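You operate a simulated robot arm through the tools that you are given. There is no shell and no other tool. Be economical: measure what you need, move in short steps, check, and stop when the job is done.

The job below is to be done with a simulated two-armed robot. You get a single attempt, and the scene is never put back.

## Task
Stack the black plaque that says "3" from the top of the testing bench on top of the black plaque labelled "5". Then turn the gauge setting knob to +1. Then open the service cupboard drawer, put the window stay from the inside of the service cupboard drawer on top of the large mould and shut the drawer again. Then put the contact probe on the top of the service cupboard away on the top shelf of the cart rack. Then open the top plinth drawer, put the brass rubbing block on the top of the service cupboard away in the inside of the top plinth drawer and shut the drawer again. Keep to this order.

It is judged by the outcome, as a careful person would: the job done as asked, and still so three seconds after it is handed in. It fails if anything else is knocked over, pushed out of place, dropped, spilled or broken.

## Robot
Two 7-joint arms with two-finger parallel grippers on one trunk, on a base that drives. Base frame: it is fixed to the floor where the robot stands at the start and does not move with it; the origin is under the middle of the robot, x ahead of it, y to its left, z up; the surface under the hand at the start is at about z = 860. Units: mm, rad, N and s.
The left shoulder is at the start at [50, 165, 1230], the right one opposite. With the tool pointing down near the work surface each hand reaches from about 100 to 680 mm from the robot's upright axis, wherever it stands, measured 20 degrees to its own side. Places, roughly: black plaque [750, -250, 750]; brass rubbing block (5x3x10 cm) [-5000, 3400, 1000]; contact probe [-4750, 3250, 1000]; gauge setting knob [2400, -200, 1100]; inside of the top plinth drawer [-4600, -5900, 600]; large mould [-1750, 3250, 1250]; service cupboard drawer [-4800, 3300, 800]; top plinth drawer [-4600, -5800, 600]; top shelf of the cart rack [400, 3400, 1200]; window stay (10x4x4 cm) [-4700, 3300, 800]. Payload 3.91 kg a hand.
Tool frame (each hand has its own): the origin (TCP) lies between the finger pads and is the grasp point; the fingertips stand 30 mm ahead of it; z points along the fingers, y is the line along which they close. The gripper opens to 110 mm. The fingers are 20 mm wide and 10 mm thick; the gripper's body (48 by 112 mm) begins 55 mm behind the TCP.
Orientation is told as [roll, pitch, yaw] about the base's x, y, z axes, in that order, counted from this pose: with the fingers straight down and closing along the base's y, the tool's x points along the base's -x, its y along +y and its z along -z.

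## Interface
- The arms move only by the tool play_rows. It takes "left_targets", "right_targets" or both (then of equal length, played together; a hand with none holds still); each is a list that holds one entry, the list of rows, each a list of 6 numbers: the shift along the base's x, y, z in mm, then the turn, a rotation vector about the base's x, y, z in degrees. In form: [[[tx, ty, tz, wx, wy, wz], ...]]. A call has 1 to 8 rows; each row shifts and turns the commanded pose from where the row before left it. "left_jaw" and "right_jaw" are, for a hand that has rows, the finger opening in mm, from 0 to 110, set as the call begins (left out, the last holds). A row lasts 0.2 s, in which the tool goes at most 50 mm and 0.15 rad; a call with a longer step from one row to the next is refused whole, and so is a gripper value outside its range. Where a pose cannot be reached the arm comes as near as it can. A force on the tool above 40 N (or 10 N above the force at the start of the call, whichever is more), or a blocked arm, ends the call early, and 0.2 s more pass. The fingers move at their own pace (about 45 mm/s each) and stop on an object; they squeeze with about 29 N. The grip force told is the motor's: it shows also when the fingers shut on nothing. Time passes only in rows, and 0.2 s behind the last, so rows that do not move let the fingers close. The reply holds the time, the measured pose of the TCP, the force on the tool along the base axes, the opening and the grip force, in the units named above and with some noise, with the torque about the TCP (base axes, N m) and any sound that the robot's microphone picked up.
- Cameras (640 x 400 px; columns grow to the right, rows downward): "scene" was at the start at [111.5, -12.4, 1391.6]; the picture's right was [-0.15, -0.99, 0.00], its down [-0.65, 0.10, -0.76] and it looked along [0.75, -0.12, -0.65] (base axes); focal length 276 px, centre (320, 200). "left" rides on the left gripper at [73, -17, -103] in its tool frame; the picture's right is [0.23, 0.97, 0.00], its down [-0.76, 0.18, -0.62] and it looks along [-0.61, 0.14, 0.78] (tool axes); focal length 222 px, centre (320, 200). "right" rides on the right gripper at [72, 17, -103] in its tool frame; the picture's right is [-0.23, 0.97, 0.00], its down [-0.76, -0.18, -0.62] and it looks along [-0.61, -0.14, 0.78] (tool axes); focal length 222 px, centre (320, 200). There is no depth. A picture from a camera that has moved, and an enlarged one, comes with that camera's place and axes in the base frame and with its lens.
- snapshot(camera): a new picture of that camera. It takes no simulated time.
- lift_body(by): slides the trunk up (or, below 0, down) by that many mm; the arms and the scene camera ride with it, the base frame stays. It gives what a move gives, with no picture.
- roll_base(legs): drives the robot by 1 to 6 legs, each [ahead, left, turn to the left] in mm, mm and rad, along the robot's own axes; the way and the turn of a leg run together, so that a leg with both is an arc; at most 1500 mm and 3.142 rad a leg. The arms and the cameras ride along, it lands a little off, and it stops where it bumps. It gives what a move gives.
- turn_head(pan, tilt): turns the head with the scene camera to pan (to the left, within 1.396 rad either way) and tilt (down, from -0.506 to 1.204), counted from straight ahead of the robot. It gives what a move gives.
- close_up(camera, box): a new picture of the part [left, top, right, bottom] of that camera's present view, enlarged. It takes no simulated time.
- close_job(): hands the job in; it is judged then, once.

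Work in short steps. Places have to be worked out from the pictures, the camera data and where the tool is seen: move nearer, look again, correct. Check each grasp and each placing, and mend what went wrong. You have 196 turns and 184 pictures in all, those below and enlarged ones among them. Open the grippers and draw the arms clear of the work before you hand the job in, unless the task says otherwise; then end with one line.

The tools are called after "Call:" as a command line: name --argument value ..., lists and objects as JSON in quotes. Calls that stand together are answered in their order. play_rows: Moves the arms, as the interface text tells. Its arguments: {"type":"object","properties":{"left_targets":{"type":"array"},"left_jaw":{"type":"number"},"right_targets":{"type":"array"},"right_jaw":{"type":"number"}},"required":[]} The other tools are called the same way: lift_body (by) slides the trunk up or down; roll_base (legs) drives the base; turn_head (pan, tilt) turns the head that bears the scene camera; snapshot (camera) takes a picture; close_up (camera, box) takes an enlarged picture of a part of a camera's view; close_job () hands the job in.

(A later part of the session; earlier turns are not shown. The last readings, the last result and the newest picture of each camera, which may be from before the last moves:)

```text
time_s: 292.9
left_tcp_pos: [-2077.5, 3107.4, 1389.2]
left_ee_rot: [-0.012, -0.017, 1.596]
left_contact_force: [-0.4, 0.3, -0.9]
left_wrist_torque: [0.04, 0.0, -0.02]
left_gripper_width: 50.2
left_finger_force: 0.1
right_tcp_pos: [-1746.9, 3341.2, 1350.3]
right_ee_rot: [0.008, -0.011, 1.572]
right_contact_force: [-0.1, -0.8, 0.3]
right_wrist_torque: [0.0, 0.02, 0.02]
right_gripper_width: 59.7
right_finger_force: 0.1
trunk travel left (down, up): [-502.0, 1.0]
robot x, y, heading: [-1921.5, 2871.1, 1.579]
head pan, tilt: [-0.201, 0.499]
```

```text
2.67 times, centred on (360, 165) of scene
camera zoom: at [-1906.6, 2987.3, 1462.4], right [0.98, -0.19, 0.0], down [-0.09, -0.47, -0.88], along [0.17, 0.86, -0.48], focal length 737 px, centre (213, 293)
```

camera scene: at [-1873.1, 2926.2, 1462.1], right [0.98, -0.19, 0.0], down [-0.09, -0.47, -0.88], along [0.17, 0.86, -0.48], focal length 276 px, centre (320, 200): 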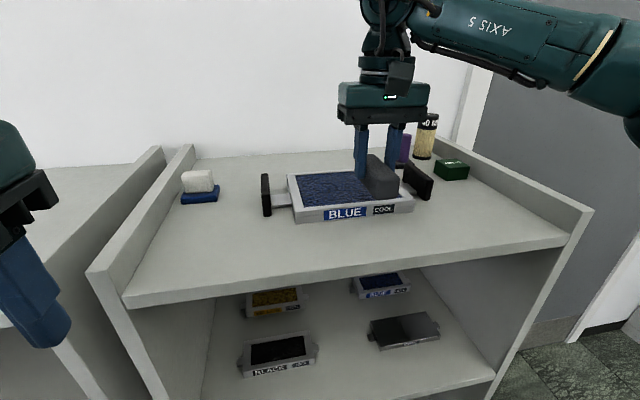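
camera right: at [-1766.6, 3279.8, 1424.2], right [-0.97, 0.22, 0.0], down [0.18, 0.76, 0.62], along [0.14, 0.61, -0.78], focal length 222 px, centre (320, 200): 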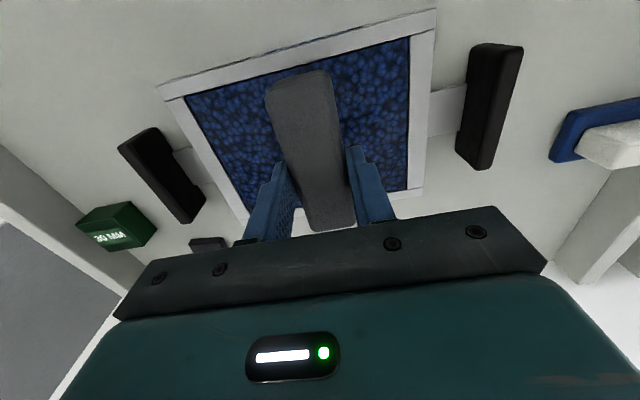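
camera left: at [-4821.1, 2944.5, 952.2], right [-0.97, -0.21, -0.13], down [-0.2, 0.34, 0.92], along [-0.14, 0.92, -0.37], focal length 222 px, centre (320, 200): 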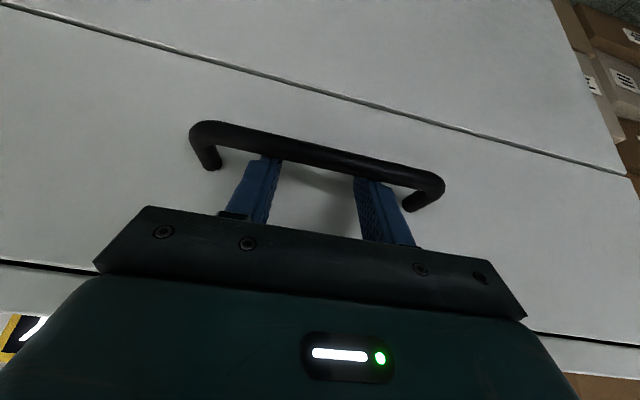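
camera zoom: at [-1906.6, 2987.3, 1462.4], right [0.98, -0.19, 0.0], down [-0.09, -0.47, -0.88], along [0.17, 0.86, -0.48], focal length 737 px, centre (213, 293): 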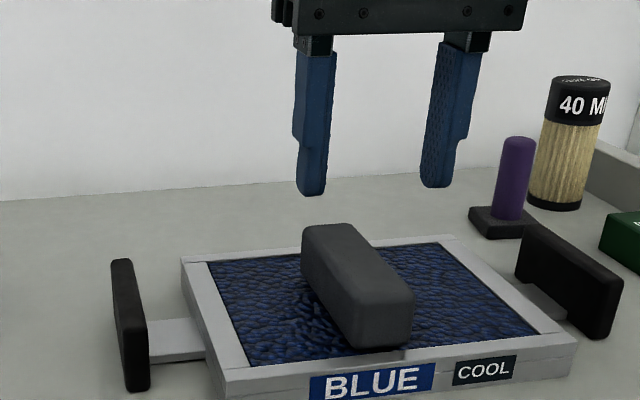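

The stay rests on the large mould. Retract, back off and return to the cupboard to shut the drawer.

Call:
play_rows --right_targets '[[[0, -40, 5, 0, 0, 0], [0, -40, 0, 0, 0, 0], [0, -40, 0, 0, 0, 0], [0, -40, 0, 0, 0, 0], [0, -40, 0, 0, 0, 0], [0, -40, 0, 0, 0, 0]]]'

Call:
roll_base --legs '[[-680, 0, 0], [0, 0, 1.5708], [1500, 0, 0], [1420, 0, 0], [0, 0, -1.5708]]'

Call:
lift_body --by -200

Call:
turn_head --pan 0.0 --tilt 0.6

Call:
snapshot --camera "scene"

```text
time_s: 294.3
left_tcp_pos: [-2077.8, 3107.5, 1388.5]
left_ee_rot: [-0.009, -0.018, 1.598]
left_contact_force: [-0.7, 0.1, -1.1]
left_wrist_torque: [0.02, -0.05, 0.01]
left_gripper_width: 50.1
left_finger_force: 0.1
right_tcp_pos: [-1752.5, 3099.5, 1357.2]
right_ee_rot: [0.01, -0.011, 1.572]
right_contact_force: [0.4, -1.0, 0.0]
right_wrist_torque: [0.03, -0.02, 0.02]
right_gripper_width: 59.9
right_finger_force: 0.2
trunk travel left (down, up): [-502.0, 1.0]
robot x, y, heading: [-1925.2, 2864.7, 1.575]
head pan, tilt: [-0.201, 0.499]
```

```text
time_s: 319.4
left_tcp_pos: [-5019.0, 2392.6, 1388.4]
left_ee_rot: [-0.009, -0.015, 1.623]
left_contact_force: [-0.3, 0.6, -0.3]
left_wrist_torque: [-0.01, 0.0, -0.01]
left_gripper_width: 50.1
left_finger_force: 0.0
right_tcp_pos: [-4693.2, 2392.0, 1357.4]
right_ee_rot: [0.008, -0.01, 1.596]
right_contact_force: [0.3, -0.2, -0.5]
right_wrist_torque: [0.03, -0.01, 0.0]
right_gripper_width: 60.0
right_finger_force: 0.1
trunk travel left (down, up): [-502.0, 1.0]
robot x, y, heading: [-4858.5, 2155.6, 1.601]
head pan, tilt: [-0.201, 0.499]
```

```text
time_s: 321.6
left_tcp_pos: [-5018.6, 2392.6, 1189.0]
left_ee_rot: [-0.009, -0.016, 1.622]
left_contact_force: [0.5, -0.3, -0.5]
left_wrist_torque: [0.01, -0.03, -0.03]
left_gripper_width: 50.2
left_finger_force: 0.1
right_tcp_pos: [-4693.1, 2393.0, 1156.0]
right_ee_rot: [0.008, -0.01, 1.597]
right_contact_force: [-0.2, 0.0, 0.1]
right_wrist_torque: [0.02, 0.0, -0.03]
right_gripper_width: 60.1
right_finger_force: 0.0
trunk travel left (down, up): [-302.0, 201.0]
robot x, y, heading: [-4859.0, 2156.6, 1.607]
head pan, tilt: [-0.201, 0.499]
```

```text
time_s: 322.3
left_tcp_pos: [-5019.6, 2393.1, 1187.5]
left_ee_rot: [-0.008, -0.017, 1.624]
left_contact_force: [-0.7, 1.0, 0.3]
left_wrist_torque: [-0.02, 0.03, -0.03]
left_gripper_width: 50.0
left_finger_force: 0.0
right_tcp_pos: [-4693.0, 2393.2, 1156.5]
right_ee_rot: [0.008, -0.012, 1.597]
right_contact_force: [-0.8, -0.1, 0.5]
right_wrist_torque: [-0.01, 0.0, -0.01]
right_gripper_width: 60.1
right_finger_force: 0.0
trunk travel left (down, up): [-302.0, 201.0]
robot x, y, heading: [-4856.8, 2160.6, 1.604]
head pan, tilt: [0.0, 0.6]
```

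```text
48 pictures are left
camera scene: at [-4862.6, 2275.2, 1253.2], right [1.0, 0.03, 0.0], down [0.02, -0.56, -0.83], along [-0.03, 0.82, -0.56], focal length 276 px, centre (320, 200)
```

scene: 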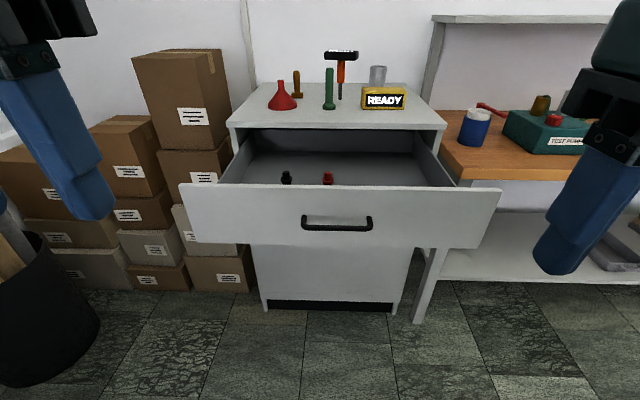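

Drawer still open as left. Bring the right hand in front of the bar's middle (x≈−4842, z≈893).

Call:
play_rows --right_targets '[[[-19, 28, -33, 0, 0, 0], [-19, 28, -33, 0, 0, 0], [-19, 28, -33, 0, 0, 0], [-19, 28, -33, 0, 0, 0], [-19, 28, -33, 0, 0, 0], [-19, 28, -33, 0, 0, 0], [-19, 28, -33, 0, 0, 0], [-17, 28, -32, 0, 0, 0]]]' --right_jaw 50

Call:
roll_base --legs '[[250, 0, -0.03]]'

Call:
snapshot --camera "scene"

```text
time_s: 324.1
left_tcp_pos: [-5019.9, 2392.2, 1187.7]
left_ee_rot: [-0.008, -0.017, 1.623]
left_contact_force: [-0.3, 0.0, 0.6]
left_wrist_torque: [-0.02, 0.0, 0.0]
left_gripper_width: 50.1
left_finger_force: 0.1
right_tcp_pos: [-4752.9, 2582.8, 914.1]
right_ee_rot: [0.011, -0.01, 1.599]
right_contact_force: [0.8, 0.9, -0.3]
right_wrist_torque: [0.0, -0.02, -0.02]
right_gripper_width: 50.2
right_finger_force: 0.0
right hand out of reach, approached as far as the arm can: row 5, 6, 7, 8
trunk travel left (down, up): [-302.0, 201.0]
robot x, y, heading: [-4859.5, 2156.2, 1.605]
head pan, tilt: [0.0, 0.6]
```

```text
time_s: 325.9
left_tcp_pos: [-5016.3, 2647.7, 1188.2]
left_ee_rot: [-0.008, -0.017, 1.595]
left_contact_force: [0.2, 0.0, -0.6]
left_wrist_torque: [-0.01, 0.0, 0.01]
left_gripper_width: 50.3
left_finger_force: 0.2
right_tcp_pos: [-4745.7, 2829.3, 915.0]
right_ee_rot: [0.011, -0.011, 1.567]
right_contact_force: [-0.3, -0.6, 0.8]
right_wrist_torque: [0.02, 0.0, 0.02]
right_gripper_width: 50.0
right_finger_force: 0.1
trunk travel left (down, up): [-302.0, 201.0]
robot x, y, heading: [-4860.7, 2405.8, 1.574]
head pan, tilt: [0.0, 0.6]
```

```text
47 pictures are left
camera scene: at [-4863.6, 2526.5, 1253.1], right [1.0, 0.0, 0.0], down [0.0, -0.57, -0.82], along [0.0, 0.82, -0.57], focal length 276 px, centre (320, 200)
```

scene: 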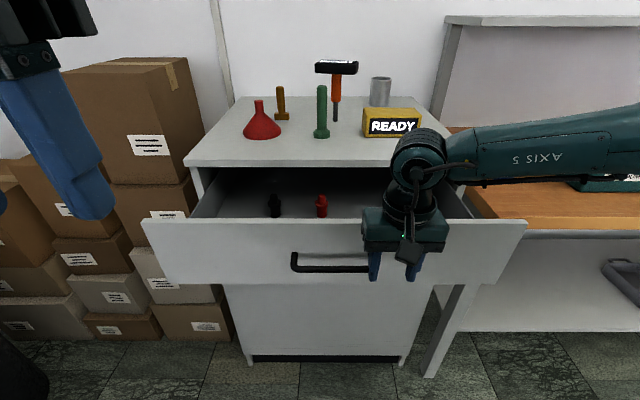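

The hand is already pushing the drawer in (right end of bar). Continue forward 195 mm.

Call:
roll_base --legs '[[195, 0, 0]]'

Call:
snapshot --camera "scene"

```text
time_s: 327.5
left_tcp_pos: [-5017.1, 2839.7, 1188.6]
left_ee_rot: [-0.01, -0.016, 1.594]
left_contact_force: [0.1, 0.5, 0.2]
left_wrist_torque: [-0.01, -0.01, -0.02]
left_gripper_width: 49.9
left_finger_force: 0.1
right_tcp_pos: [-4745.0, 3023.0, 913.6]
right_ee_rot: [0.008, -0.009, 1.568]
right_contact_force: [0.9, 0.3, -0.6]
right_wrist_torque: [-0.01, -0.01, 0.01]
right_gripper_width: 50.4
right_finger_force: 0.1
trunk travel left (down, up): [-302.0, 201.0]
robot x, y, heading: [-4863.7, 2595.0, 1.573]
head pan, tilt: [0.0, 0.6]
```

```text
46 pictures are left
camera scene: at [-4864.0, 2718.8, 1253.1], right [1.0, 0.0, 0.0], down [0.0, -0.57, -0.82], along [0.0, 0.82, -0.57], focal length 276 px, centre (320, 200)
```

scene: 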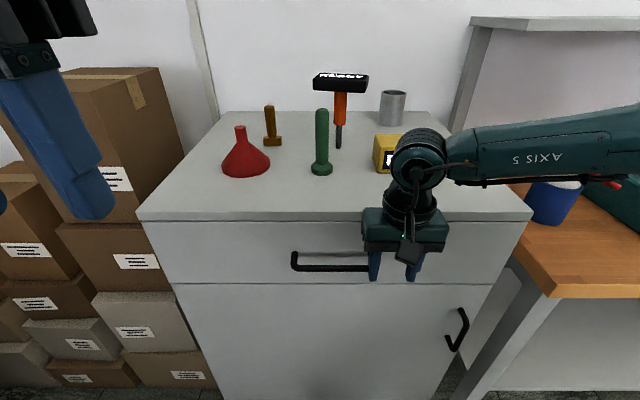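

Looks shut; push a few mm more with the arm to be sure.

Call:
play_rows --right_targets '[[[0, 6, -4, 0, 0, 0], [0, 4, 0, 0, 0, 0], [0, 4, 0, 0, 0, 0], [0, 4, 0, 0, 0, 0], [0, 4, 0, 0, 0, 0]]]'

Call:
close_up --camera "scene" --box '[120, 190, 360, 340]'

```text
time_s: 328.7
left_tcp_pos: [-5017.3, 2836.1, 1187.9]
left_ee_rot: [-0.011, -0.018, 1.593]
left_contact_force: [0.0, 0.9, 0.3]
left_wrist_torque: [0.03, 0.0, 0.04]
left_gripper_width: 49.9
left_finger_force: 0.0
right_tcp_pos: [-4738.5, 3033.9, 912.1]
right_ee_rot: [0.009, 0.001, 1.578]
right_contact_force: [-8.0, -31.0, -11.1]
right_wrist_torque: [-0.94, -0.19, 1.21]
right_gripper_width: 54.0
right_finger_force: 3.8
right hand out of reach, approached as far as the arm can: row 1, 3, 5
trunk travel left (down, up): [-302.0, 201.0]
robot x, y, heading: [-4863.5, 2600.1, 1.57]
head pan, tilt: [0.0, 0.6]
```

```text
2.67 times, centred on (240, 265) of scene
camera zoom: at [-4864.7, 2715.7, 1253.3], right [1.0, 0.0, 0.0], down [0.0, -0.56, -0.83], along [0.0, 0.83, -0.56], focal length 737 px, centre (533, 27)
```

zoom: 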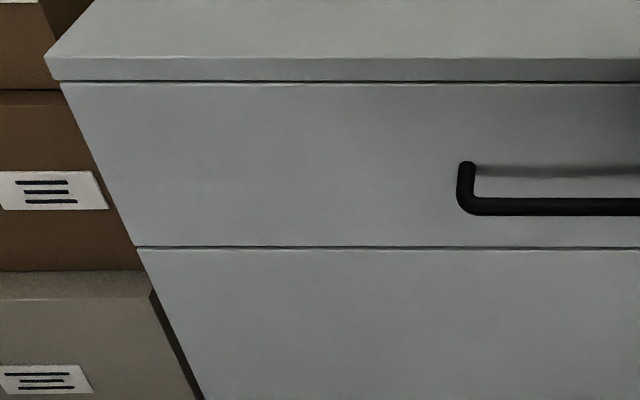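

31 N resistance: drawer is shut. Back the hand off and examine the contact probe.

Call:
play_rows --right_targets '[[[0, -20, 5, 0, 0, 0], [5, -40, 20, 0, 0, 0], [15, -40, 20, 0, 0, 0], [20, -20, 30, 0, 0, 0], [20, 0, 40, 0, 0, 0]]]' --right_jaw 105

Call:
close_up --camera "scene" --box '[220, 60, 440, 190]'

```text
time_s: 329.9
left_tcp_pos: [-5017.3, 2839.8, 1188.4]
left_ee_rot: [-0.009, -0.018, 1.594]
left_contact_force: [0.3, -0.7, 0.9]
left_wrist_torque: [-0.03, 0.01, 0.02]
left_gripper_width: 50.3
left_finger_force: 0.0
right_tcp_pos: [-4675.1, 2920.2, 1030.3]
right_ee_rot: [0.011, -0.01, 1.57]
right_contact_force: [0.9, -0.2, 0.1]
right_wrist_torque: [-0.02, 0.05, 0.0]
right_gripper_width: 105.1
right_finger_force: 0.1
trunk travel left (down, up): [-302.0, 201.0]
robot x, y, heading: [-4863.4, 2601.3, 1.573]
head pan, tilt: [0.0, 0.6]
```

```text
2.91 times, centred on (330, 125) of scene
camera zoom: at [-4863.9, 2717.9, 1253.2], right [1.0, 0.0, 0.0], down [0.0, -0.56, -0.83], along [0.0, 0.83, -0.56], focal length 804 px, centre (291, 418)
```

zoom: 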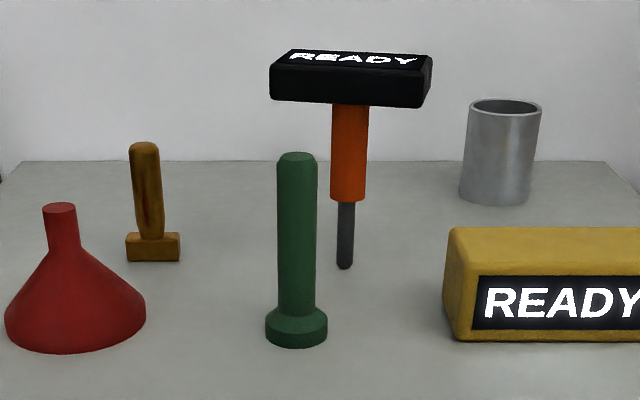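

Probe: tip at ≈[-4818,3350], orange shaft z≈1033–1107 under a 115×60 head. I'll grip the shaft with the right hand pitched ~48°, coming over the green piece from slightly right. First raise the trunk, move in, and pitch the hand.

Call:
lift_body --by 110

Call:
roll_base --legs '[[165, 20, 0]]'

Call:
play_rows --right_targets '[[[-10, 0, 20, 8, 0, 2], [-10, 0, 20, 8, 0, 2], [-10, 0, 15, 8, 0, 2], [-10, 0, 10, 8, 0, 2], [-10, 0, 0, 8, 0, 2], [-10, 0, 0, 8, 0, 2]]]' --right_jaw 60

Call:
snapshot --camera "scene"

Call:
snapshot --camera "right"

```text
time_s: 331.3
left_tcp_pos: [-5016.9, 2839.5, 1298.5]
left_ee_rot: [-0.008, -0.018, 1.593]
left_contact_force: [-0.4, 0.1, -0.4]
left_wrist_torque: [-0.01, -0.01, -0.02]
left_gripper_width: 50.1
left_finger_force: 0.1
right_tcp_pos: [-4676.7, 2920.7, 1138.2]
right_ee_rot: [0.009, -0.011, 1.568]
right_contact_force: [-0.1, -0.2, 0.0]
right_wrist_torque: [0.0, -0.01, 0.01]
right_gripper_width: 105.3
right_finger_force: 0.1
trunk travel left (down, up): [-412.0, 91.0]
robot x, y, heading: [-4861.9, 2598.8, 1.57]
head pan, tilt: [0.0, 0.6]
```

```text
time_s: 332.8
left_tcp_pos: [-5035.8, 3005.1, 1297.8]
left_ee_rot: [-0.01, -0.015, 1.589]
left_contact_force: [-0.5, 1.2, -0.8]
left_wrist_torque: [-0.02, -0.04, -0.01]
left_gripper_width: 49.9
left_finger_force: 0.0
right_tcp_pos: [-4696.0, 3085.6, 1138.9]
right_ee_rot: [0.009, -0.012, 1.566]
right_contact_force: [0.5, -0.1, -0.4]
right_wrist_torque: [-0.02, -0.02, 0.03]
right_gripper_width: 105.3
right_finger_force: 0.0
trunk travel left (down, up): [-412.0, 91.0]
robot x, y, heading: [-4883.8, 2766.0, 1.571]
head pan, tilt: [0.0, 0.6]
```

```text
time_s: 334.2
left_tcp_pos: [-5036.1, 3005.3, 1299.1]
left_ee_rot: [-0.012, -0.018, 1.59]
left_contact_force: [-0.1, -0.3, 0.0]
left_wrist_torque: [0.01, -0.01, 0.01]
left_gripper_width: 50.2
left_finger_force: 0.1
right_tcp_pos: [-4765.2, 3097.6, 1217.8]
right_ee_rot: [-0.112, -0.839, 1.843]
right_contact_force: [0.5, 0.0, 0.3]
right_wrist_torque: [0.02, -0.01, -0.02]
right_gripper_width: 59.9
right_finger_force: 0.0
right hand out of reach, approached as far as the arm can: row 6
trunk travel left (down, up): [-412.0, 91.0]
robot x, y, heading: [-4883.8, 2762.4, 1.559]
head pan, tilt: [0.0, 0.6]
```

```text
43 pictures are left
camera scene: at [-4884.1, 2883.0, 1363.1], right [1.0, 0.0, 0.0], down [0.0, -0.57, -0.82], along [0.0, 0.82, -0.57], focal length 276 px, centre (320, 200)
```

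scene: 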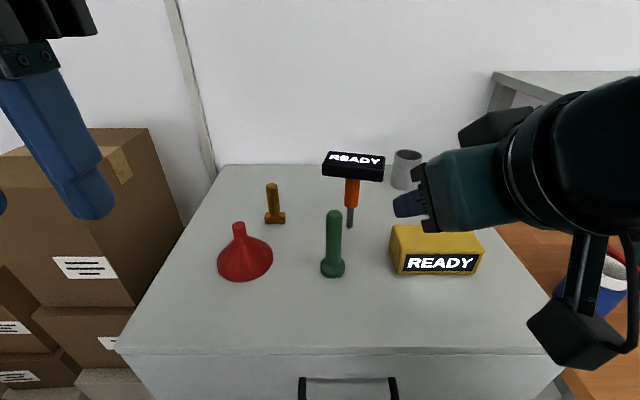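

```text
42 pictures are left
camera right: at [-4758.6, 2971.4, 1230.2], right [-0.99, -0.04, 0.1], down [0.1, 0.06, 0.99], along [-0.04, 1.0, -0.06], focal length 222 px, centre (320, 200)
```

right: 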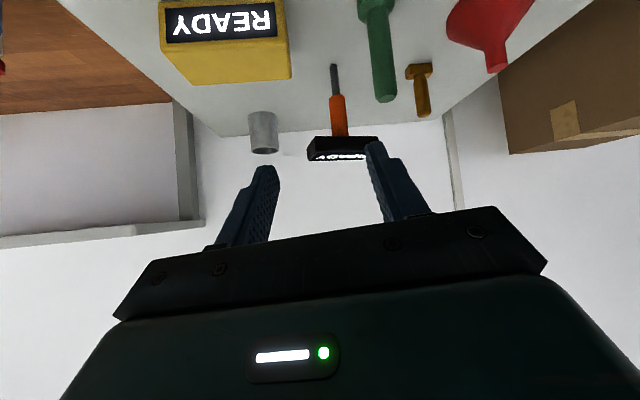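

Tip refined: [-4821,3341], surface 979. Add 10° yaw and go to the pre-grasp point 110 mm back along the finger direction.

Call:
play_rows --right_targets '[[[-6, 33, -14, 0, 0, 2], [-6, 33, -16, 0, 0, 2], [-7, 33, -18, 0, 0, 2], [-7, 33, -20, 0, 0, 2], [-6, 32, -25, 0, 0, 2], [0, 0, 0, 0, 0, 0]]]'

Call:
snapshot --camera "right"

Call:
close_up --camera "scene" --box '[240, 120, 480, 270]'

```text
time_s: 335.6
left_tcp_pos: [-5035.9, 3005.6, 1297.6]
left_ee_rot: [-0.011, -0.018, 1.589]
left_contact_force: [-0.1, -0.3, -0.2]
left_wrist_torque: [0.02, -0.01, 0.0]
left_gripper_width: 50.2
left_finger_force: 0.1
right_tcp_pos: [-4795.7, 3262.0, 1122.3]
right_ee_rot: [-0.107, -0.84, 2.018]
right_contact_force: [-0.5, -0.3, 0.3]
right_wrist_torque: [-0.03, -0.01, -0.02]
right_gripper_width: 60.0
right_finger_force: 0.0
trunk travel left (down, up): [-412.0, 91.0]
robot x, y, heading: [-4884.2, 2765.1, 1.568]
head pan, tilt: [0.0, 0.6]
```

```text
41 pictures are left
camera right: at [-4767.4, 3139.8, 1135.8], right [-0.97, -0.21, 0.1], down [0.08, 0.08, 0.99], along [-0.22, 0.97, -0.06], focal length 222 px, centre (320, 200)
```

right: 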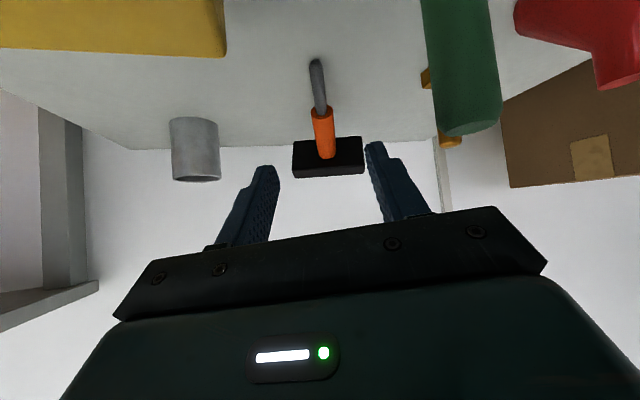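

```text
2.67 times, centred on (360, 195) of scene
camera zoom: at [-4883.5, 2882.3, 1363.3], right [1.0, 0.0, 0.0], down [0.0, -0.56, -0.83], along [0.0, 0.83, -0.56], focal length 737 px, centre (213, 213)
```

zoom: 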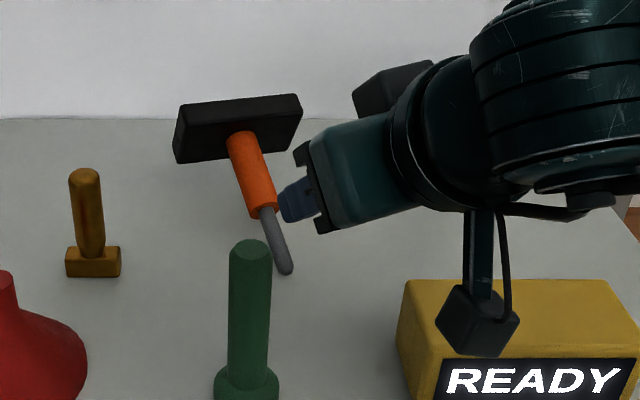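

The probe has been nudged and is tipping back-left. Hold still for a moment and see where it settles.

Call:
play_rows --right_targets '[[[0, 0, 0, 0, 0, 0], [0, 0, 0, 0, 0, 0], [0, 0, 0, 0, 0, 0]]]'

Call:
snapshot --camera "scene"

```text
time_s: 336.4
left_tcp_pos: [-5036.9, 3004.9, 1298.0]
left_ee_rot: [-0.008, -0.019, 1.588]
left_contact_force: [-0.6, 0.5, -0.2]
left_wrist_torque: [0.02, -0.03, -0.01]
left_gripper_width: 50.3
left_finger_force: 0.1
right_tcp_pos: [-4795.4, 3262.5, 1122.9]
right_ee_rot: [-0.109, -0.839, 2.017]
right_contact_force: [0.4, -0.6, -0.2]
right_wrist_torque: [-0.01, -0.03, 0.01]
right_gripper_width: 60.0
right_finger_force: 0.1
trunk travel left (down, up): [-412.0, 91.0]
robot x, y, heading: [-4879.4, 2765.5, 1.573]
head pan, tilt: [0.0, 0.6]
```

```text
39 pictures are left
camera scene: at [-4883.4, 2882.8, 1363.2], right [1.0, 0.0, 0.0], down [0.0, -0.56, -0.83], along [0.0, 0.83, -0.56], focal length 276 px, centre (320, 200)
```

scene: 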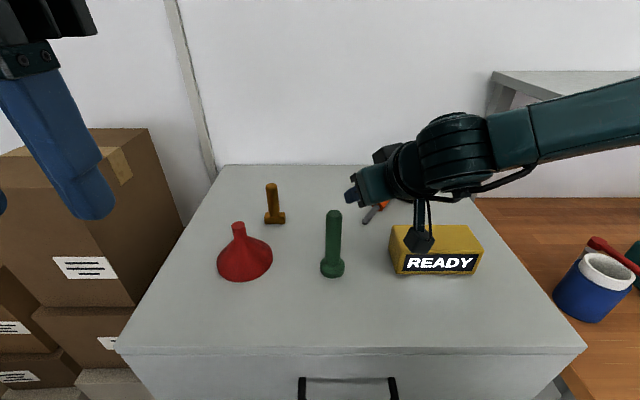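

It has fallen over onto the top, partly hidden. Retract the hand upward/back to see.

Call:
play_rows --right_targets '[[[8, -25, 25, 0, 0, 0], [8, -30, 25, 0, 0, 0], [10, -30, 25, 0, 0, 0], [20, -30, 20, 0, 0, 0], [20, -30, 10, 0, 0, 0]]]'

Call:
snapshot --camera "scene"

Call:
close_up --camera "scene" --box '[260, 130, 460, 255]'

```text
time_s: 337.6
left_tcp_pos: [-5035.0, 3004.3, 1299.3]
left_ee_rot: [-0.008, -0.019, 1.59]
left_contact_force: [0.8, -0.1, -0.4]
left_wrist_torque: [0.05, 0.04, 0.0]
left_gripper_width: 50.0
left_finger_force: 0.1
right_tcp_pos: [-4730.8, 3114.5, 1230.9]
right_ee_rot: [-0.109, -0.841, 2.014]
right_contact_force: [0.6, 0.2, -0.4]
right_wrist_torque: [-0.01, 0.01, -0.02]
right_gripper_width: 60.1
right_finger_force: 0.0
trunk travel left (down, up): [-412.0, 91.0]
robot x, y, heading: [-4882.3, 2766.0, 1.563]
head pan, tilt: [0.0, 0.6]
```

```text
38 pictures are left
camera scene: at [-4882.5, 2882.0, 1363.3], right [1.0, 0.0, 0.0], down [0.0, -0.56, -0.83], along [0.0, 0.83, -0.56], focal length 276 px, centre (320, 200)
```

scene: 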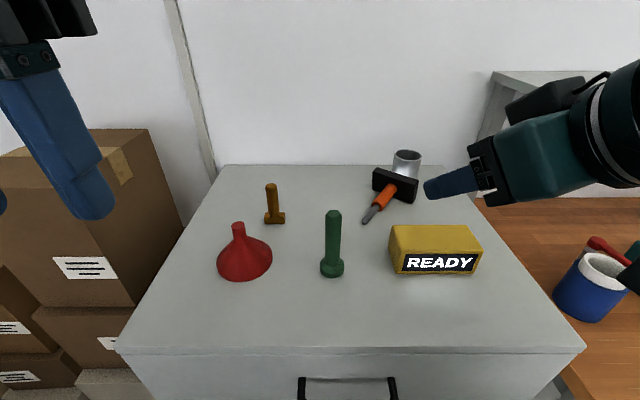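

```text
3.20 times, centred on (360, 192) of scene
camera zoom: at [-4882.5, 2882.0, 1363.3], right [1.0, 0.0, 0.0], down [0.0, -0.56, -0.83], along [0.0, 0.83, -0.56], focal length 885 px, centre (192, 224)
```

zoom: 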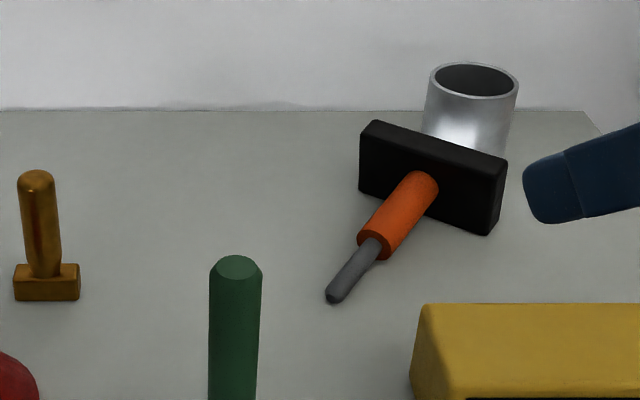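

Good outcome: it lies on the cupboard top, nothing else disturbed (cup upright). The orange shaft is at ≈[-4740,3413,1002], axis azimuth ≈56°. I'll bring the right hand vertical and yaw it so the fingers straddle the shaft.

Call:
play_rows --right_targets '[[[0, 0, 0, -7.75, -2.38, 0], [0, 0, 0, -7.75, -2.38, 0], [0, 0, 0, -7.75, -2.38, 0], [0, 0, 0, -7.75, -2.38, 0], [0, 0, 0, -7.75, -2.38, 0], [0, 0, 0, -7.75, -2.38, 0]]]'

Call:
play_rows --right_targets '[[[0, 30, -10, 0, 0, -8], [0, 40, -10, 0, 0, -8], [0, 40, -15, 0, 0, -8], [0, 40, -20, 0, 0, -8], [0, 40, -25, 0, 0, -8], [0, 40, -25, 0, 0, -8]]]'

```text
time_s: 339.0
left_tcp_pos: [-5036.1, 3005.5, 1298.1]
left_ee_rot: [-0.009, -0.016, 1.59]
left_contact_force: [-0.9, 0.1, -0.3]
left_wrist_torque: [0.0, 0.01, 0.0]
left_gripper_width: 50.3
left_finger_force: 0.1
right_tcp_pos: [-4729.7, 3116.3, 1229.2]
right_ee_rot: [0.003, 0.004, 1.969]
right_contact_force: [-0.5, 0.2, -0.4]
right_wrist_torque: [-0.02, -0.01, -0.01]
right_gripper_width: 60.1
right_finger_force: 0.1
trunk travel left (down, up): [-412.0, 91.0]
robot x, y, heading: [-4881.7, 2763.5, 1.563]
head pan, tilt: [0.0, 0.6]
```

```text
time_s: 340.4
left_tcp_pos: [-5036.1, 3004.5, 1298.5]
left_ee_rot: [-0.008, -0.017, 1.591]
left_contact_force: [0.3, -1.0, 0.4]
left_wrist_torque: [-0.02, 0.02, -0.01]
left_gripper_width: 49.9
left_finger_force: 0.0
right_tcp_pos: [-4690.3, 3292.1, 1147.2]
right_ee_rot: [0.009, 0.001, 1.192]
right_contact_force: [0.0, -0.8, -0.2]
right_wrist_torque: [0.0, -0.01, 0.0]
right_gripper_width: 60.3
right_finger_force: 0.1
right hand out of reach, approached as far as the arm can: row 4, 5, 6
trunk travel left (down, up): [-412.0, 91.0]
robot x, y, heading: [-4884.8, 2763.3, 1.568]
head pan, tilt: [0.0, 0.6]
```

Reach is short at this height; raise the trunk 60 mm and add a 25° forward pitch.

Call:
lift_body --by 60

Call:
play_rows --right_targets '[[[-8, 15, -10, 6.25, 0, -3], [-10, 25, -15, 6.25, 0, -3], [-10, 25, -20, 6.25, 0, -3], [-10, 25, -20, 6.25, 0, -3], [-10, 15, -20, 0, 0, 0]]]'

Call:
snapshot --camera "scene"

```text
time_s: 341.4
left_tcp_pos: [-5036.1, 3004.3, 1358.7]
left_ee_rot: [-0.009, -0.018, 1.592]
left_contact_force: [-0.4, 0.8, 0.6]
left_wrist_torque: [0.01, 0.03, 0.04]
left_gripper_width: 50.0
left_finger_force: 0.0
right_tcp_pos: [-4691.7, 3290.9, 1208.8]
right_ee_rot: [0.007, 0.002, 1.195]
right_contact_force: [0.0, 0.0, 0.2]
right_wrist_torque: [0.0, -0.02, 0.0]
right_gripper_width: 60.0
right_finger_force: 0.0
trunk travel left (down, up): [-472.0, 31.0]
robot x, y, heading: [-4886.1, 2765.1, 1.568]
head pan, tilt: [0.0, 0.6]
```

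```text
time_s: 342.6
left_tcp_pos: [-5035.7, 3004.8, 1358.3]
left_ee_rot: [-0.01, -0.018, 1.59]
left_contact_force: [-0.2, 0.2, -0.4]
left_wrist_torque: [0.01, 0.02, -0.03]
left_gripper_width: 50.2
left_finger_force: 0.0
right_tcp_pos: [-4699.1, 3354.3, 1127.2]
right_ee_rot: [0.226, -0.381, 0.937]
right_contact_force: [-0.3, 0.0, -0.9]
right_wrist_torque: [-0.02, 0.01, -0.03]
right_gripper_width: 59.8
right_finger_force: 0.0
right hand out of reach, approached as far as the arm can: row 2, 3, 4, 5
trunk travel left (down, up): [-472.0, 31.0]
robot x, y, heading: [-4883.3, 2763.4, 1.567]
head pan, tilt: [0.0, 0.6]
```

```text
36 pictures are left
camera scene: at [-4883.2, 2882.9, 1423.2], right [1.0, 0.0, 0.0], down [0.0, -0.57, -0.82], along [0.0, 0.82, -0.57], focal length 276 px, centre (320, 200)
```

scene: 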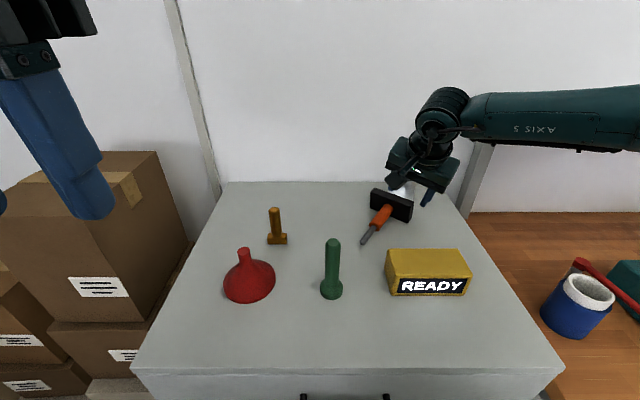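

Probe shaft centre ≈[-4731,3424,1002]. Move base 20 mm ahead, then bring the hand over and down to z≈1040.

Call:
roll_base --legs '[[20, 0, 0]]'

Call:
play_rows --right_targets '[[[-5, 8, -15, 0, 0, 0], [-5, 8, -15, 0, 0, 0], [-6, 8, -15, 0, 0, 0], [-6, 8, -15, 0, 0, 0], [-6, 8, -15, 0, 0, 0], [-5, 6, -10, 0, 0, 0], [0, 0, 0, 0, 0, 0]]]'

Call:
close_up --camera "scene" --box '[320, 130, 480, 250]'

Call:
snapshot --camera "right"

```text
time_s: 343.4
left_tcp_pos: [-5035.9, 3025.9, 1359.1]
left_ee_rot: [-0.008, -0.018, 1.591]
left_contact_force: [0.3, 0.8, 0.4]
left_wrist_torque: [0.0, 0.02, 0.04]
left_gripper_width: 50.2
left_finger_force: 0.1
right_tcp_pos: [-4699.4, 3375.5, 1128.6]
right_ee_rot: [0.22, -0.382, 0.94]
right_contact_force: [-0.2, 0.9, -0.3]
right_wrist_torque: [0.0, 0.0, 0.0]
right_gripper_width: 60.1
right_finger_force: 0.0
trunk travel left (down, up): [-472.0, 31.0]
robot x, y, heading: [-4882.1, 2786.1, 1.573]
head pan, tilt: [0.0, 0.6]
```

```text
time_s: 345.0
left_tcp_pos: [-5035.9, 3024.8, 1359.1]
left_ee_rot: [-0.01, -0.016, 1.589]
left_contact_force: [0.0, 0.5, 0.4]
left_wrist_torque: [0.0, 0.0, -0.02]
left_gripper_width: 50.4
left_finger_force: 0.1
right_tcp_pos: [-4683.4, 3366.9, 1066.1]
right_ee_rot: [0.223, -0.383, 0.939]
right_contact_force: [0.7, 0.0, 0.3]
right_wrist_torque: [-0.04, 0.04, -0.02]
right_gripper_width: 59.8
right_finger_force: 0.0
right hand out of reach, approached as far as the arm can: row 1, 2, 3, 4, 5, 6
trunk travel left (down, up): [-472.0, 31.0]
robot x, y, heading: [-4879.6, 2787.4, 1.569]
head pan, tilt: [0.0, 0.6]
```

```text
3.33 times, centred on (400, 190) of scene
camera zoom: at [-4883.3, 2902.8, 1423.2], right [1.0, 0.0, 0.0], down [0.0, -0.56, -0.83], along [0.0, 0.83, -0.56], focal length 922 px, centre (53, 233)
```

zoom: 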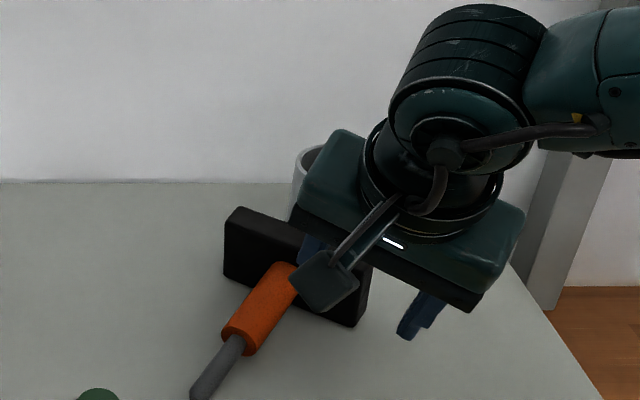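

```text
34 pictures are left
camera right: at [-4740.2, 3278.6, 1135.7], right [-0.69, 0.67, 0.28], down [0.54, 0.22, 0.81], along [0.48, 0.71, -0.51], focal length 222 px, centre (320, 200)
```

right: 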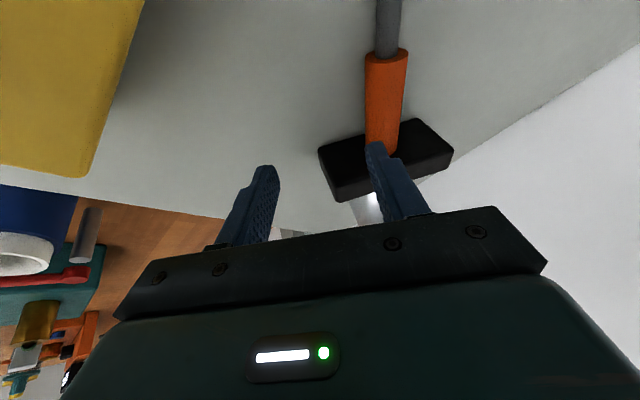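

Still short by ~(−48,+57) mm. Increase the forward pitch by 20° (wrist further back) while raising slightly and moving toward the shaft.

Call:
play_rows --right_targets '[[[0, -5, 20, 5, 0, 0], [-5, 0, 15, 5, 0, 0], [-10, 5, 0, 5, 0, 0], [-10, 15, 0, 5, 0, 0], [-10, 20, 0, 3, 0, 0], [-10, 20, 0, 0, 0, 0], [0, 0, 0, 0, 0, 0]]]'

Call:
snapshot --camera "right"

```text
time_s: 346.6
left_tcp_pos: [-5036.1, 3024.5, 1358.0]
left_ee_rot: [-0.011, -0.018, 1.589]
left_contact_force: [0.1, -0.3, 0.5]
left_wrist_torque: [-0.02, 0.01, 0.02]
left_gripper_width: 50.0
left_finger_force: 0.0
right_tcp_pos: [-4704.6, 3405.0, 1114.1]
right_ee_rot: [0.528, -0.69, 0.781]
right_contact_force: [0.2, -0.1, -0.1]
right_wrist_torque: [0.0, 0.0, 0.01]
right_gripper_width: 59.8
right_finger_force: 0.0
right hand out of reach, approached as far as the arm can: row 5, 6
trunk travel left (down, up): [-472.0, 31.0]
robot x, y, heading: [-4885.4, 2787.6, 1.569]
head pan, tilt: [0.0, 0.6]
```

```text
33 pictures are left
camera right: at [-4762.3, 3296.5, 1141.7], right [-0.69, 0.5, 0.52], down [0.54, -0.12, 0.83], along [0.48, 0.86, -0.19], focal length 222 px, centre (320, 200)
```

right: 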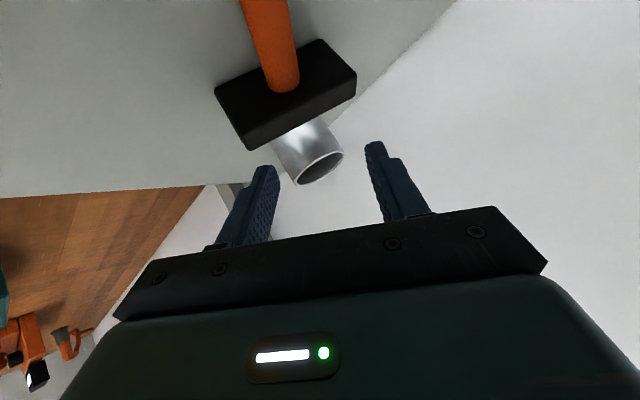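

Arm posture now suits; do the rest with base and trunk: shift base 33 mm left, 9 ahead, then lower the trunk 55 mm and check.

Call:
roll_base --legs '[[9, 33, 0]]'

Call:
lift_body --by -55

Call:
snapshot --camera "right"

Call:
close_up --camera "scene" --box '[320, 110, 480, 230]'

```text
time_s: 347.6
left_tcp_pos: [-5068.2, 3028.1, 1358.6]
left_ee_rot: [-0.014, -0.017, 1.588]
left_contact_force: [0.0, 0.8, 0.5]
left_wrist_torque: [0.04, -0.01, 0.01]
left_gripper_width: 50.0
left_finger_force: 0.2
right_tcp_pos: [-4734.9, 3408.1, 1112.3]
right_ee_rot: [0.528, -0.69, 0.778]
right_contact_force: [-0.2, -0.3, -0.4]
right_wrist_torque: [-0.03, -0.03, 0.0]
right_gripper_width: 59.8
right_finger_force: 0.0
trunk travel left (down, up): [-472.0, 31.0]
robot x, y, heading: [-4911.8, 2787.4, 1.566]
head pan, tilt: [0.0, 0.6]
```

```text
time_s: 348.5
left_tcp_pos: [-5067.5, 3027.3, 1303.2]
left_ee_rot: [-0.01, -0.019, 1.586]
left_contact_force: [0.8, 0.5, 0.0]
left_wrist_torque: [0.0, 0.01, -0.02]
left_gripper_width: 50.1
left_finger_force: 0.0
right_tcp_pos: [-4735.1, 3407.6, 1059.5]
right_ee_rot: [0.528, -0.688, 0.778]
right_contact_force: [-0.5, 0.1, 1.1]
right_wrist_torque: [-0.02, -0.01, 0.0]
right_gripper_width: 59.8
right_finger_force: 0.0
trunk travel left (down, up): [-417.0, 86.0]
robot x, y, heading: [-4916.5, 2787.9, 1.564]
head pan, tilt: [0.0, 0.6]
```

```text
32 pictures are left
camera right: at [-4792.8, 3298.9, 1086.8], right [-0.69, 0.5, 0.52], down [0.54, -0.12, 0.83], along [0.48, 0.86, -0.19], focal length 222 px, centre (320, 200)
```

right: 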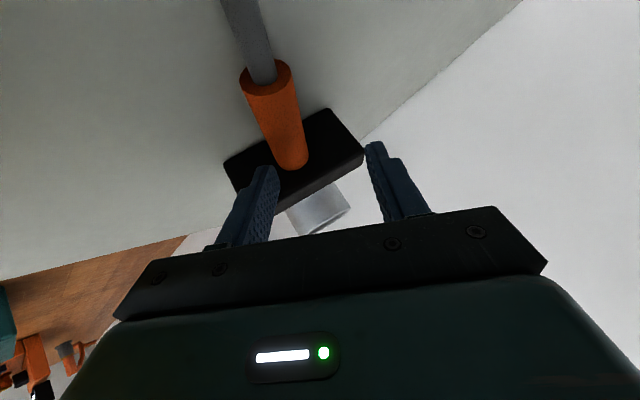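

```text
3.33 times, centred on (400, 170) of scene
camera zoom: at [-4915.2, 2905.5, 1368.2], right [1.0, 0.0, 0.0], down [0.0, -0.56, -0.83], along [0.0, 0.83, -0.56], focal length 922 px, centre (53, 300)
```

zoom: 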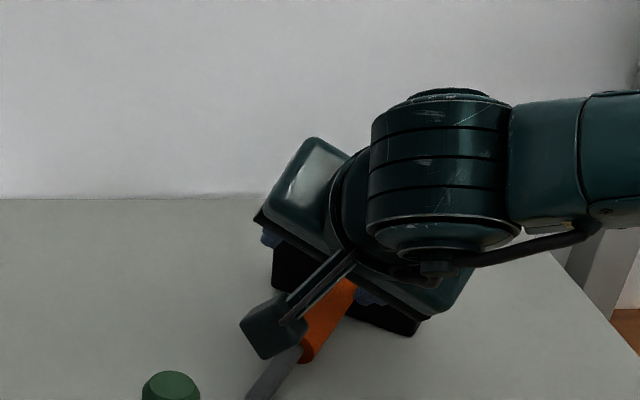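

Shaft is coming between the fingers. Narrow the jaw to 50 and lower 45 mm.

Call:
play_rows --right_targets '[[[0, 0, 0, 0, 0, 0]]]' --right_jaw 52

Call:
lift_body --by -44

Call:
snapshot --camera "right"

```text
time_s: 348.9
left_tcp_pos: [-5067.8, 3028.6, 1303.4]
left_ee_rot: [-0.011, -0.015, 1.587]
left_contact_force: [0.2, -0.1, -0.3]
left_wrist_torque: [-0.01, -0.03, 0.02]
left_gripper_width: 50.2
left_finger_force: 0.0
right_tcp_pos: [-4735.3, 3407.4, 1058.1]
right_ee_rot: [0.528, -0.69, 0.778]
right_contact_force: [0.0, 0.6, 0.0]
right_wrist_torque: [0.0, -0.05, 0.0]
right_gripper_width: 51.9
right_finger_force: 0.0
trunk travel left (down, up): [-417.0, 86.0]
robot x, y, heading: [-4915.7, 2789.1, 1.567]
head pan, tilt: [0.0, 0.6]
```

```text
time_s: 349.8
left_tcp_pos: [-5067.7, 3025.1, 1260.7]
left_ee_rot: [-0.011, -0.02, 1.587]
left_contact_force: [-0.6, -0.4, 0.7]
left_wrist_torque: [0.04, -0.01, -0.01]
left_gripper_width: 50.0
left_finger_force: 0.0
right_tcp_pos: [-4734.2, 3406.8, 1020.5]
right_ee_rot: [0.536, -0.697, 0.774]
right_contact_force: [4.4, -2.3, 19.3]
right_wrist_torque: [-0.11, -0.71, -0.12]
right_gripper_width: 50.9
right_finger_force: 0.0
trunk travel left (down, up): [-373.0, 130.0]
robot x, y, heading: [-4914.5, 2788.2, 1.57]
head pan, tilt: [0.0, 0.6]
```

```text
30 pictures are left
camera right: at [-4792.5, 3298.5, 1046.8], right [-0.69, 0.5, 0.53], down [0.54, -0.13, 0.83], along [0.48, 0.86, -0.18], focal length 222 px, centre (320, 200)
```

right: 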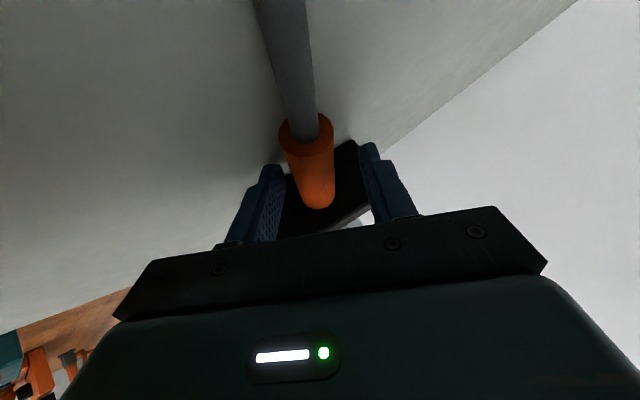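

The lower fingertip touches the top (19 N); shaft is between the fingers. Raise 4 mm and close.

Call:
lift_body --by 4

Call:
play_rows --right_targets '[[[0, 0, 0, 0, 0, 0], [0, 0, 0, 0, 0, 0], [0, 0, 0, 0, 0, 0], [0, 0, 0, 0, 0, 0]]]' --right_jaw 8

Call:
lift_body --by 126

Call:
snapshot --camera "scene"

```text
time_s: 350.3
left_tcp_pos: [-5067.2, 3026.5, 1262.9]
left_ee_rot: [-0.008, -0.019, 1.588]
left_contact_force: [0.2, 0.1, -0.5]
left_wrist_torque: [0.04, -0.01, 0.0]
left_gripper_width: 49.9
left_finger_force: 0.1
right_tcp_pos: [-4734.2, 3407.2, 1018.2]
right_ee_rot: [0.529, -0.69, 0.777]
right_contact_force: [4.6, 3.8, 14.6]
right_wrist_torque: [0.21, -0.59, 0.11]
right_gripper_width: 50.4
right_finger_force: 0.1
trunk travel left (down, up): [-377.0, 126.0]
robot x, y, heading: [-4914.5, 2787.0, 1.569]
head pan, tilt: [0.0, 0.6]
```

```text
time_s: 351.3
left_tcp_pos: [-5067.4, 3027.2, 1263.6]
left_ee_rot: [-0.01, -0.017, 1.585]
left_contact_force: [0.1, 0.3, 1.0]
left_wrist_torque: [-0.03, 0.0, -0.05]
left_gripper_width: 50.1
left_finger_force: 0.0
right_tcp_pos: [-4736.6, 3407.5, 1016.4]
right_ee_rot: [0.525, -0.688, 0.78]
right_contact_force: [-1.2, -0.1, 0.0]
right_wrist_torque: [-0.21, 0.18, -0.03]
right_gripper_width: 28.4
right_finger_force: 28.8
trunk travel left (down, up): [-377.0, 126.0]
robot x, y, heading: [-4911.7, 2787.6, 1.567]
head pan, tilt: [0.0, 0.6]
```

```text
time_s: 352.9
left_tcp_pos: [-5066.0, 3027.6, 1390.0]
left_ee_rot: [-0.009, -0.018, 1.587]
left_contact_force: [-0.3, -0.4, -0.5]
left_wrist_torque: [-0.04, -0.02, 0.0]
left_gripper_width: 50.2
left_finger_force: 0.1
right_tcp_pos: [-4734.7, 3408.9, 1142.3]
right_ee_rot: [0.525, -0.688, 0.778]
right_contact_force: [0.0, -1.3, -1.0]
right_wrist_torque: [-0.07, 0.01, 0.0]
right_gripper_width: 26.7
right_finger_force: 29.2
trunk travel left (down, up): [-503.0, 0.0]
robot x, y, heading: [-4913.9, 2786.6, 1.568]
head pan, tilt: [0.0, 0.6]
```

```text
29 pictures are left
camera scene: at [-4915.0, 2906.1, 1454.1], right [1.0, 0.0, 0.0], down [0.0, -0.57, -0.82], along [0.0, 0.82, -0.57], focal length 276 px, centre (320, 200)
```

scene: 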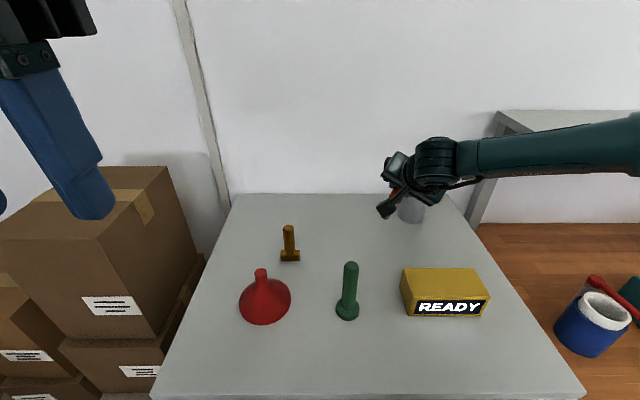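

Probe is in the gripper and lifted clear. Back away and drive to the cart rack (x≈400).

Call:
roll_base --legs '[[-650, 0, 0], [0, 0, -1.57], [1500, 0, 0], [1500, 0, 0], [1500, 0, 0], [500, 0, 0]]'

Call:
roll_base --legs '[[0, 0, 1.57]]'

Call:
turn_head --pan -0.2 --tilt 0.3

Call:
snapshot --camera "scene"

```text
time_s: 383.9
left_tcp_pos: [287.3, 2386.8, 1387.9]
left_ee_rot: [-0.008, -0.018, 0.061]
left_contact_force: [0.3, 0.1, 0.5]
left_wrist_torque: [0.0, 0.02, 0.05]
left_gripper_width: 50.2
left_finger_force: 0.1
right_tcp_pos: [681.8, 2070.6, 1144.0]
right_ee_rot: [0.525, -0.689, -0.746]
right_contact_force: [0.7, -0.3, -1.2]
right_wrist_torque: [0.01, 0.04, 0.01]
right_gripper_width: 26.3
right_finger_force: 28.6
trunk travel left (down, up): [-503.0, 0.0]
robot x, y, heading: [58.8, 2223.1, 0.039]
head pan, tilt: [0.0, 0.6]
```

```text
time_s: 388.1
left_tcp_pos: [-112.2, 2454.5, 1388.9]
left_ee_rot: [-0.012, -0.016, 1.64]
left_contact_force: [0.3, 0.0, 0.1]
left_wrist_torque: [-0.03, -0.01, 0.0]
left_gripper_width: 50.3
left_finger_force: 0.2
right_tcp_pos: [200.3, 2852.2, 1144.1]
right_ee_rot: [0.527, -0.692, 0.832]
right_contact_force: [0.2, 0.1, -1.7]
right_wrist_torque: [-0.11, 0.04, 0.01]
right_gripper_width: 26.7
right_finger_force: 29.2
trunk travel left (down, up): [-503.0, 0.0]
robot x, y, heading: [54.5, 2223.0, 1.622]
head pan, tilt: [0.0, 0.6]
```

```text
time_s: 388.9
left_tcp_pos: [-113.4, 2455.4, 1388.1]
left_ee_rot: [-0.011, -0.017, 1.641]
left_contact_force: [0.5, -0.4, 0.8]
left_wrist_torque: [0.04, -0.02, -0.02]
left_gripper_width: 49.9
left_finger_force: 0.1
right_tcp_pos: [199.2, 2852.6, 1143.2]
right_ee_rot: [0.528, -0.688, 0.833]
right_contact_force: [0.4, 0.5, -1.4]
right_wrist_torque: [-0.07, 0.03, -0.02]
right_gripper_width: 26.6
right_finger_force: 28.9
trunk travel left (down, up): [-503.0, 0.0]
robot x, y, heading: [53.9, 2224.1, 1.616]
head pan, tilt: [-0.201, 0.3]
```

```text
28 pictures are left
camera scene: at [64.9, 2345.4, 1481.6], right [0.99, -0.15, 0.0], down [-0.04, -0.29, -0.95], along [0.14, 0.94, -0.3], focal length 276 px, centre (320, 200)
```

scene: 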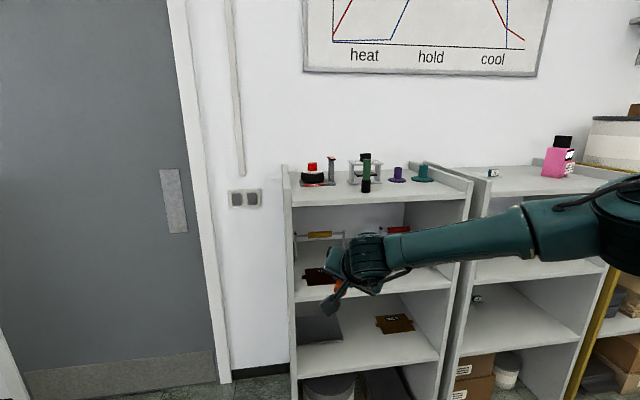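

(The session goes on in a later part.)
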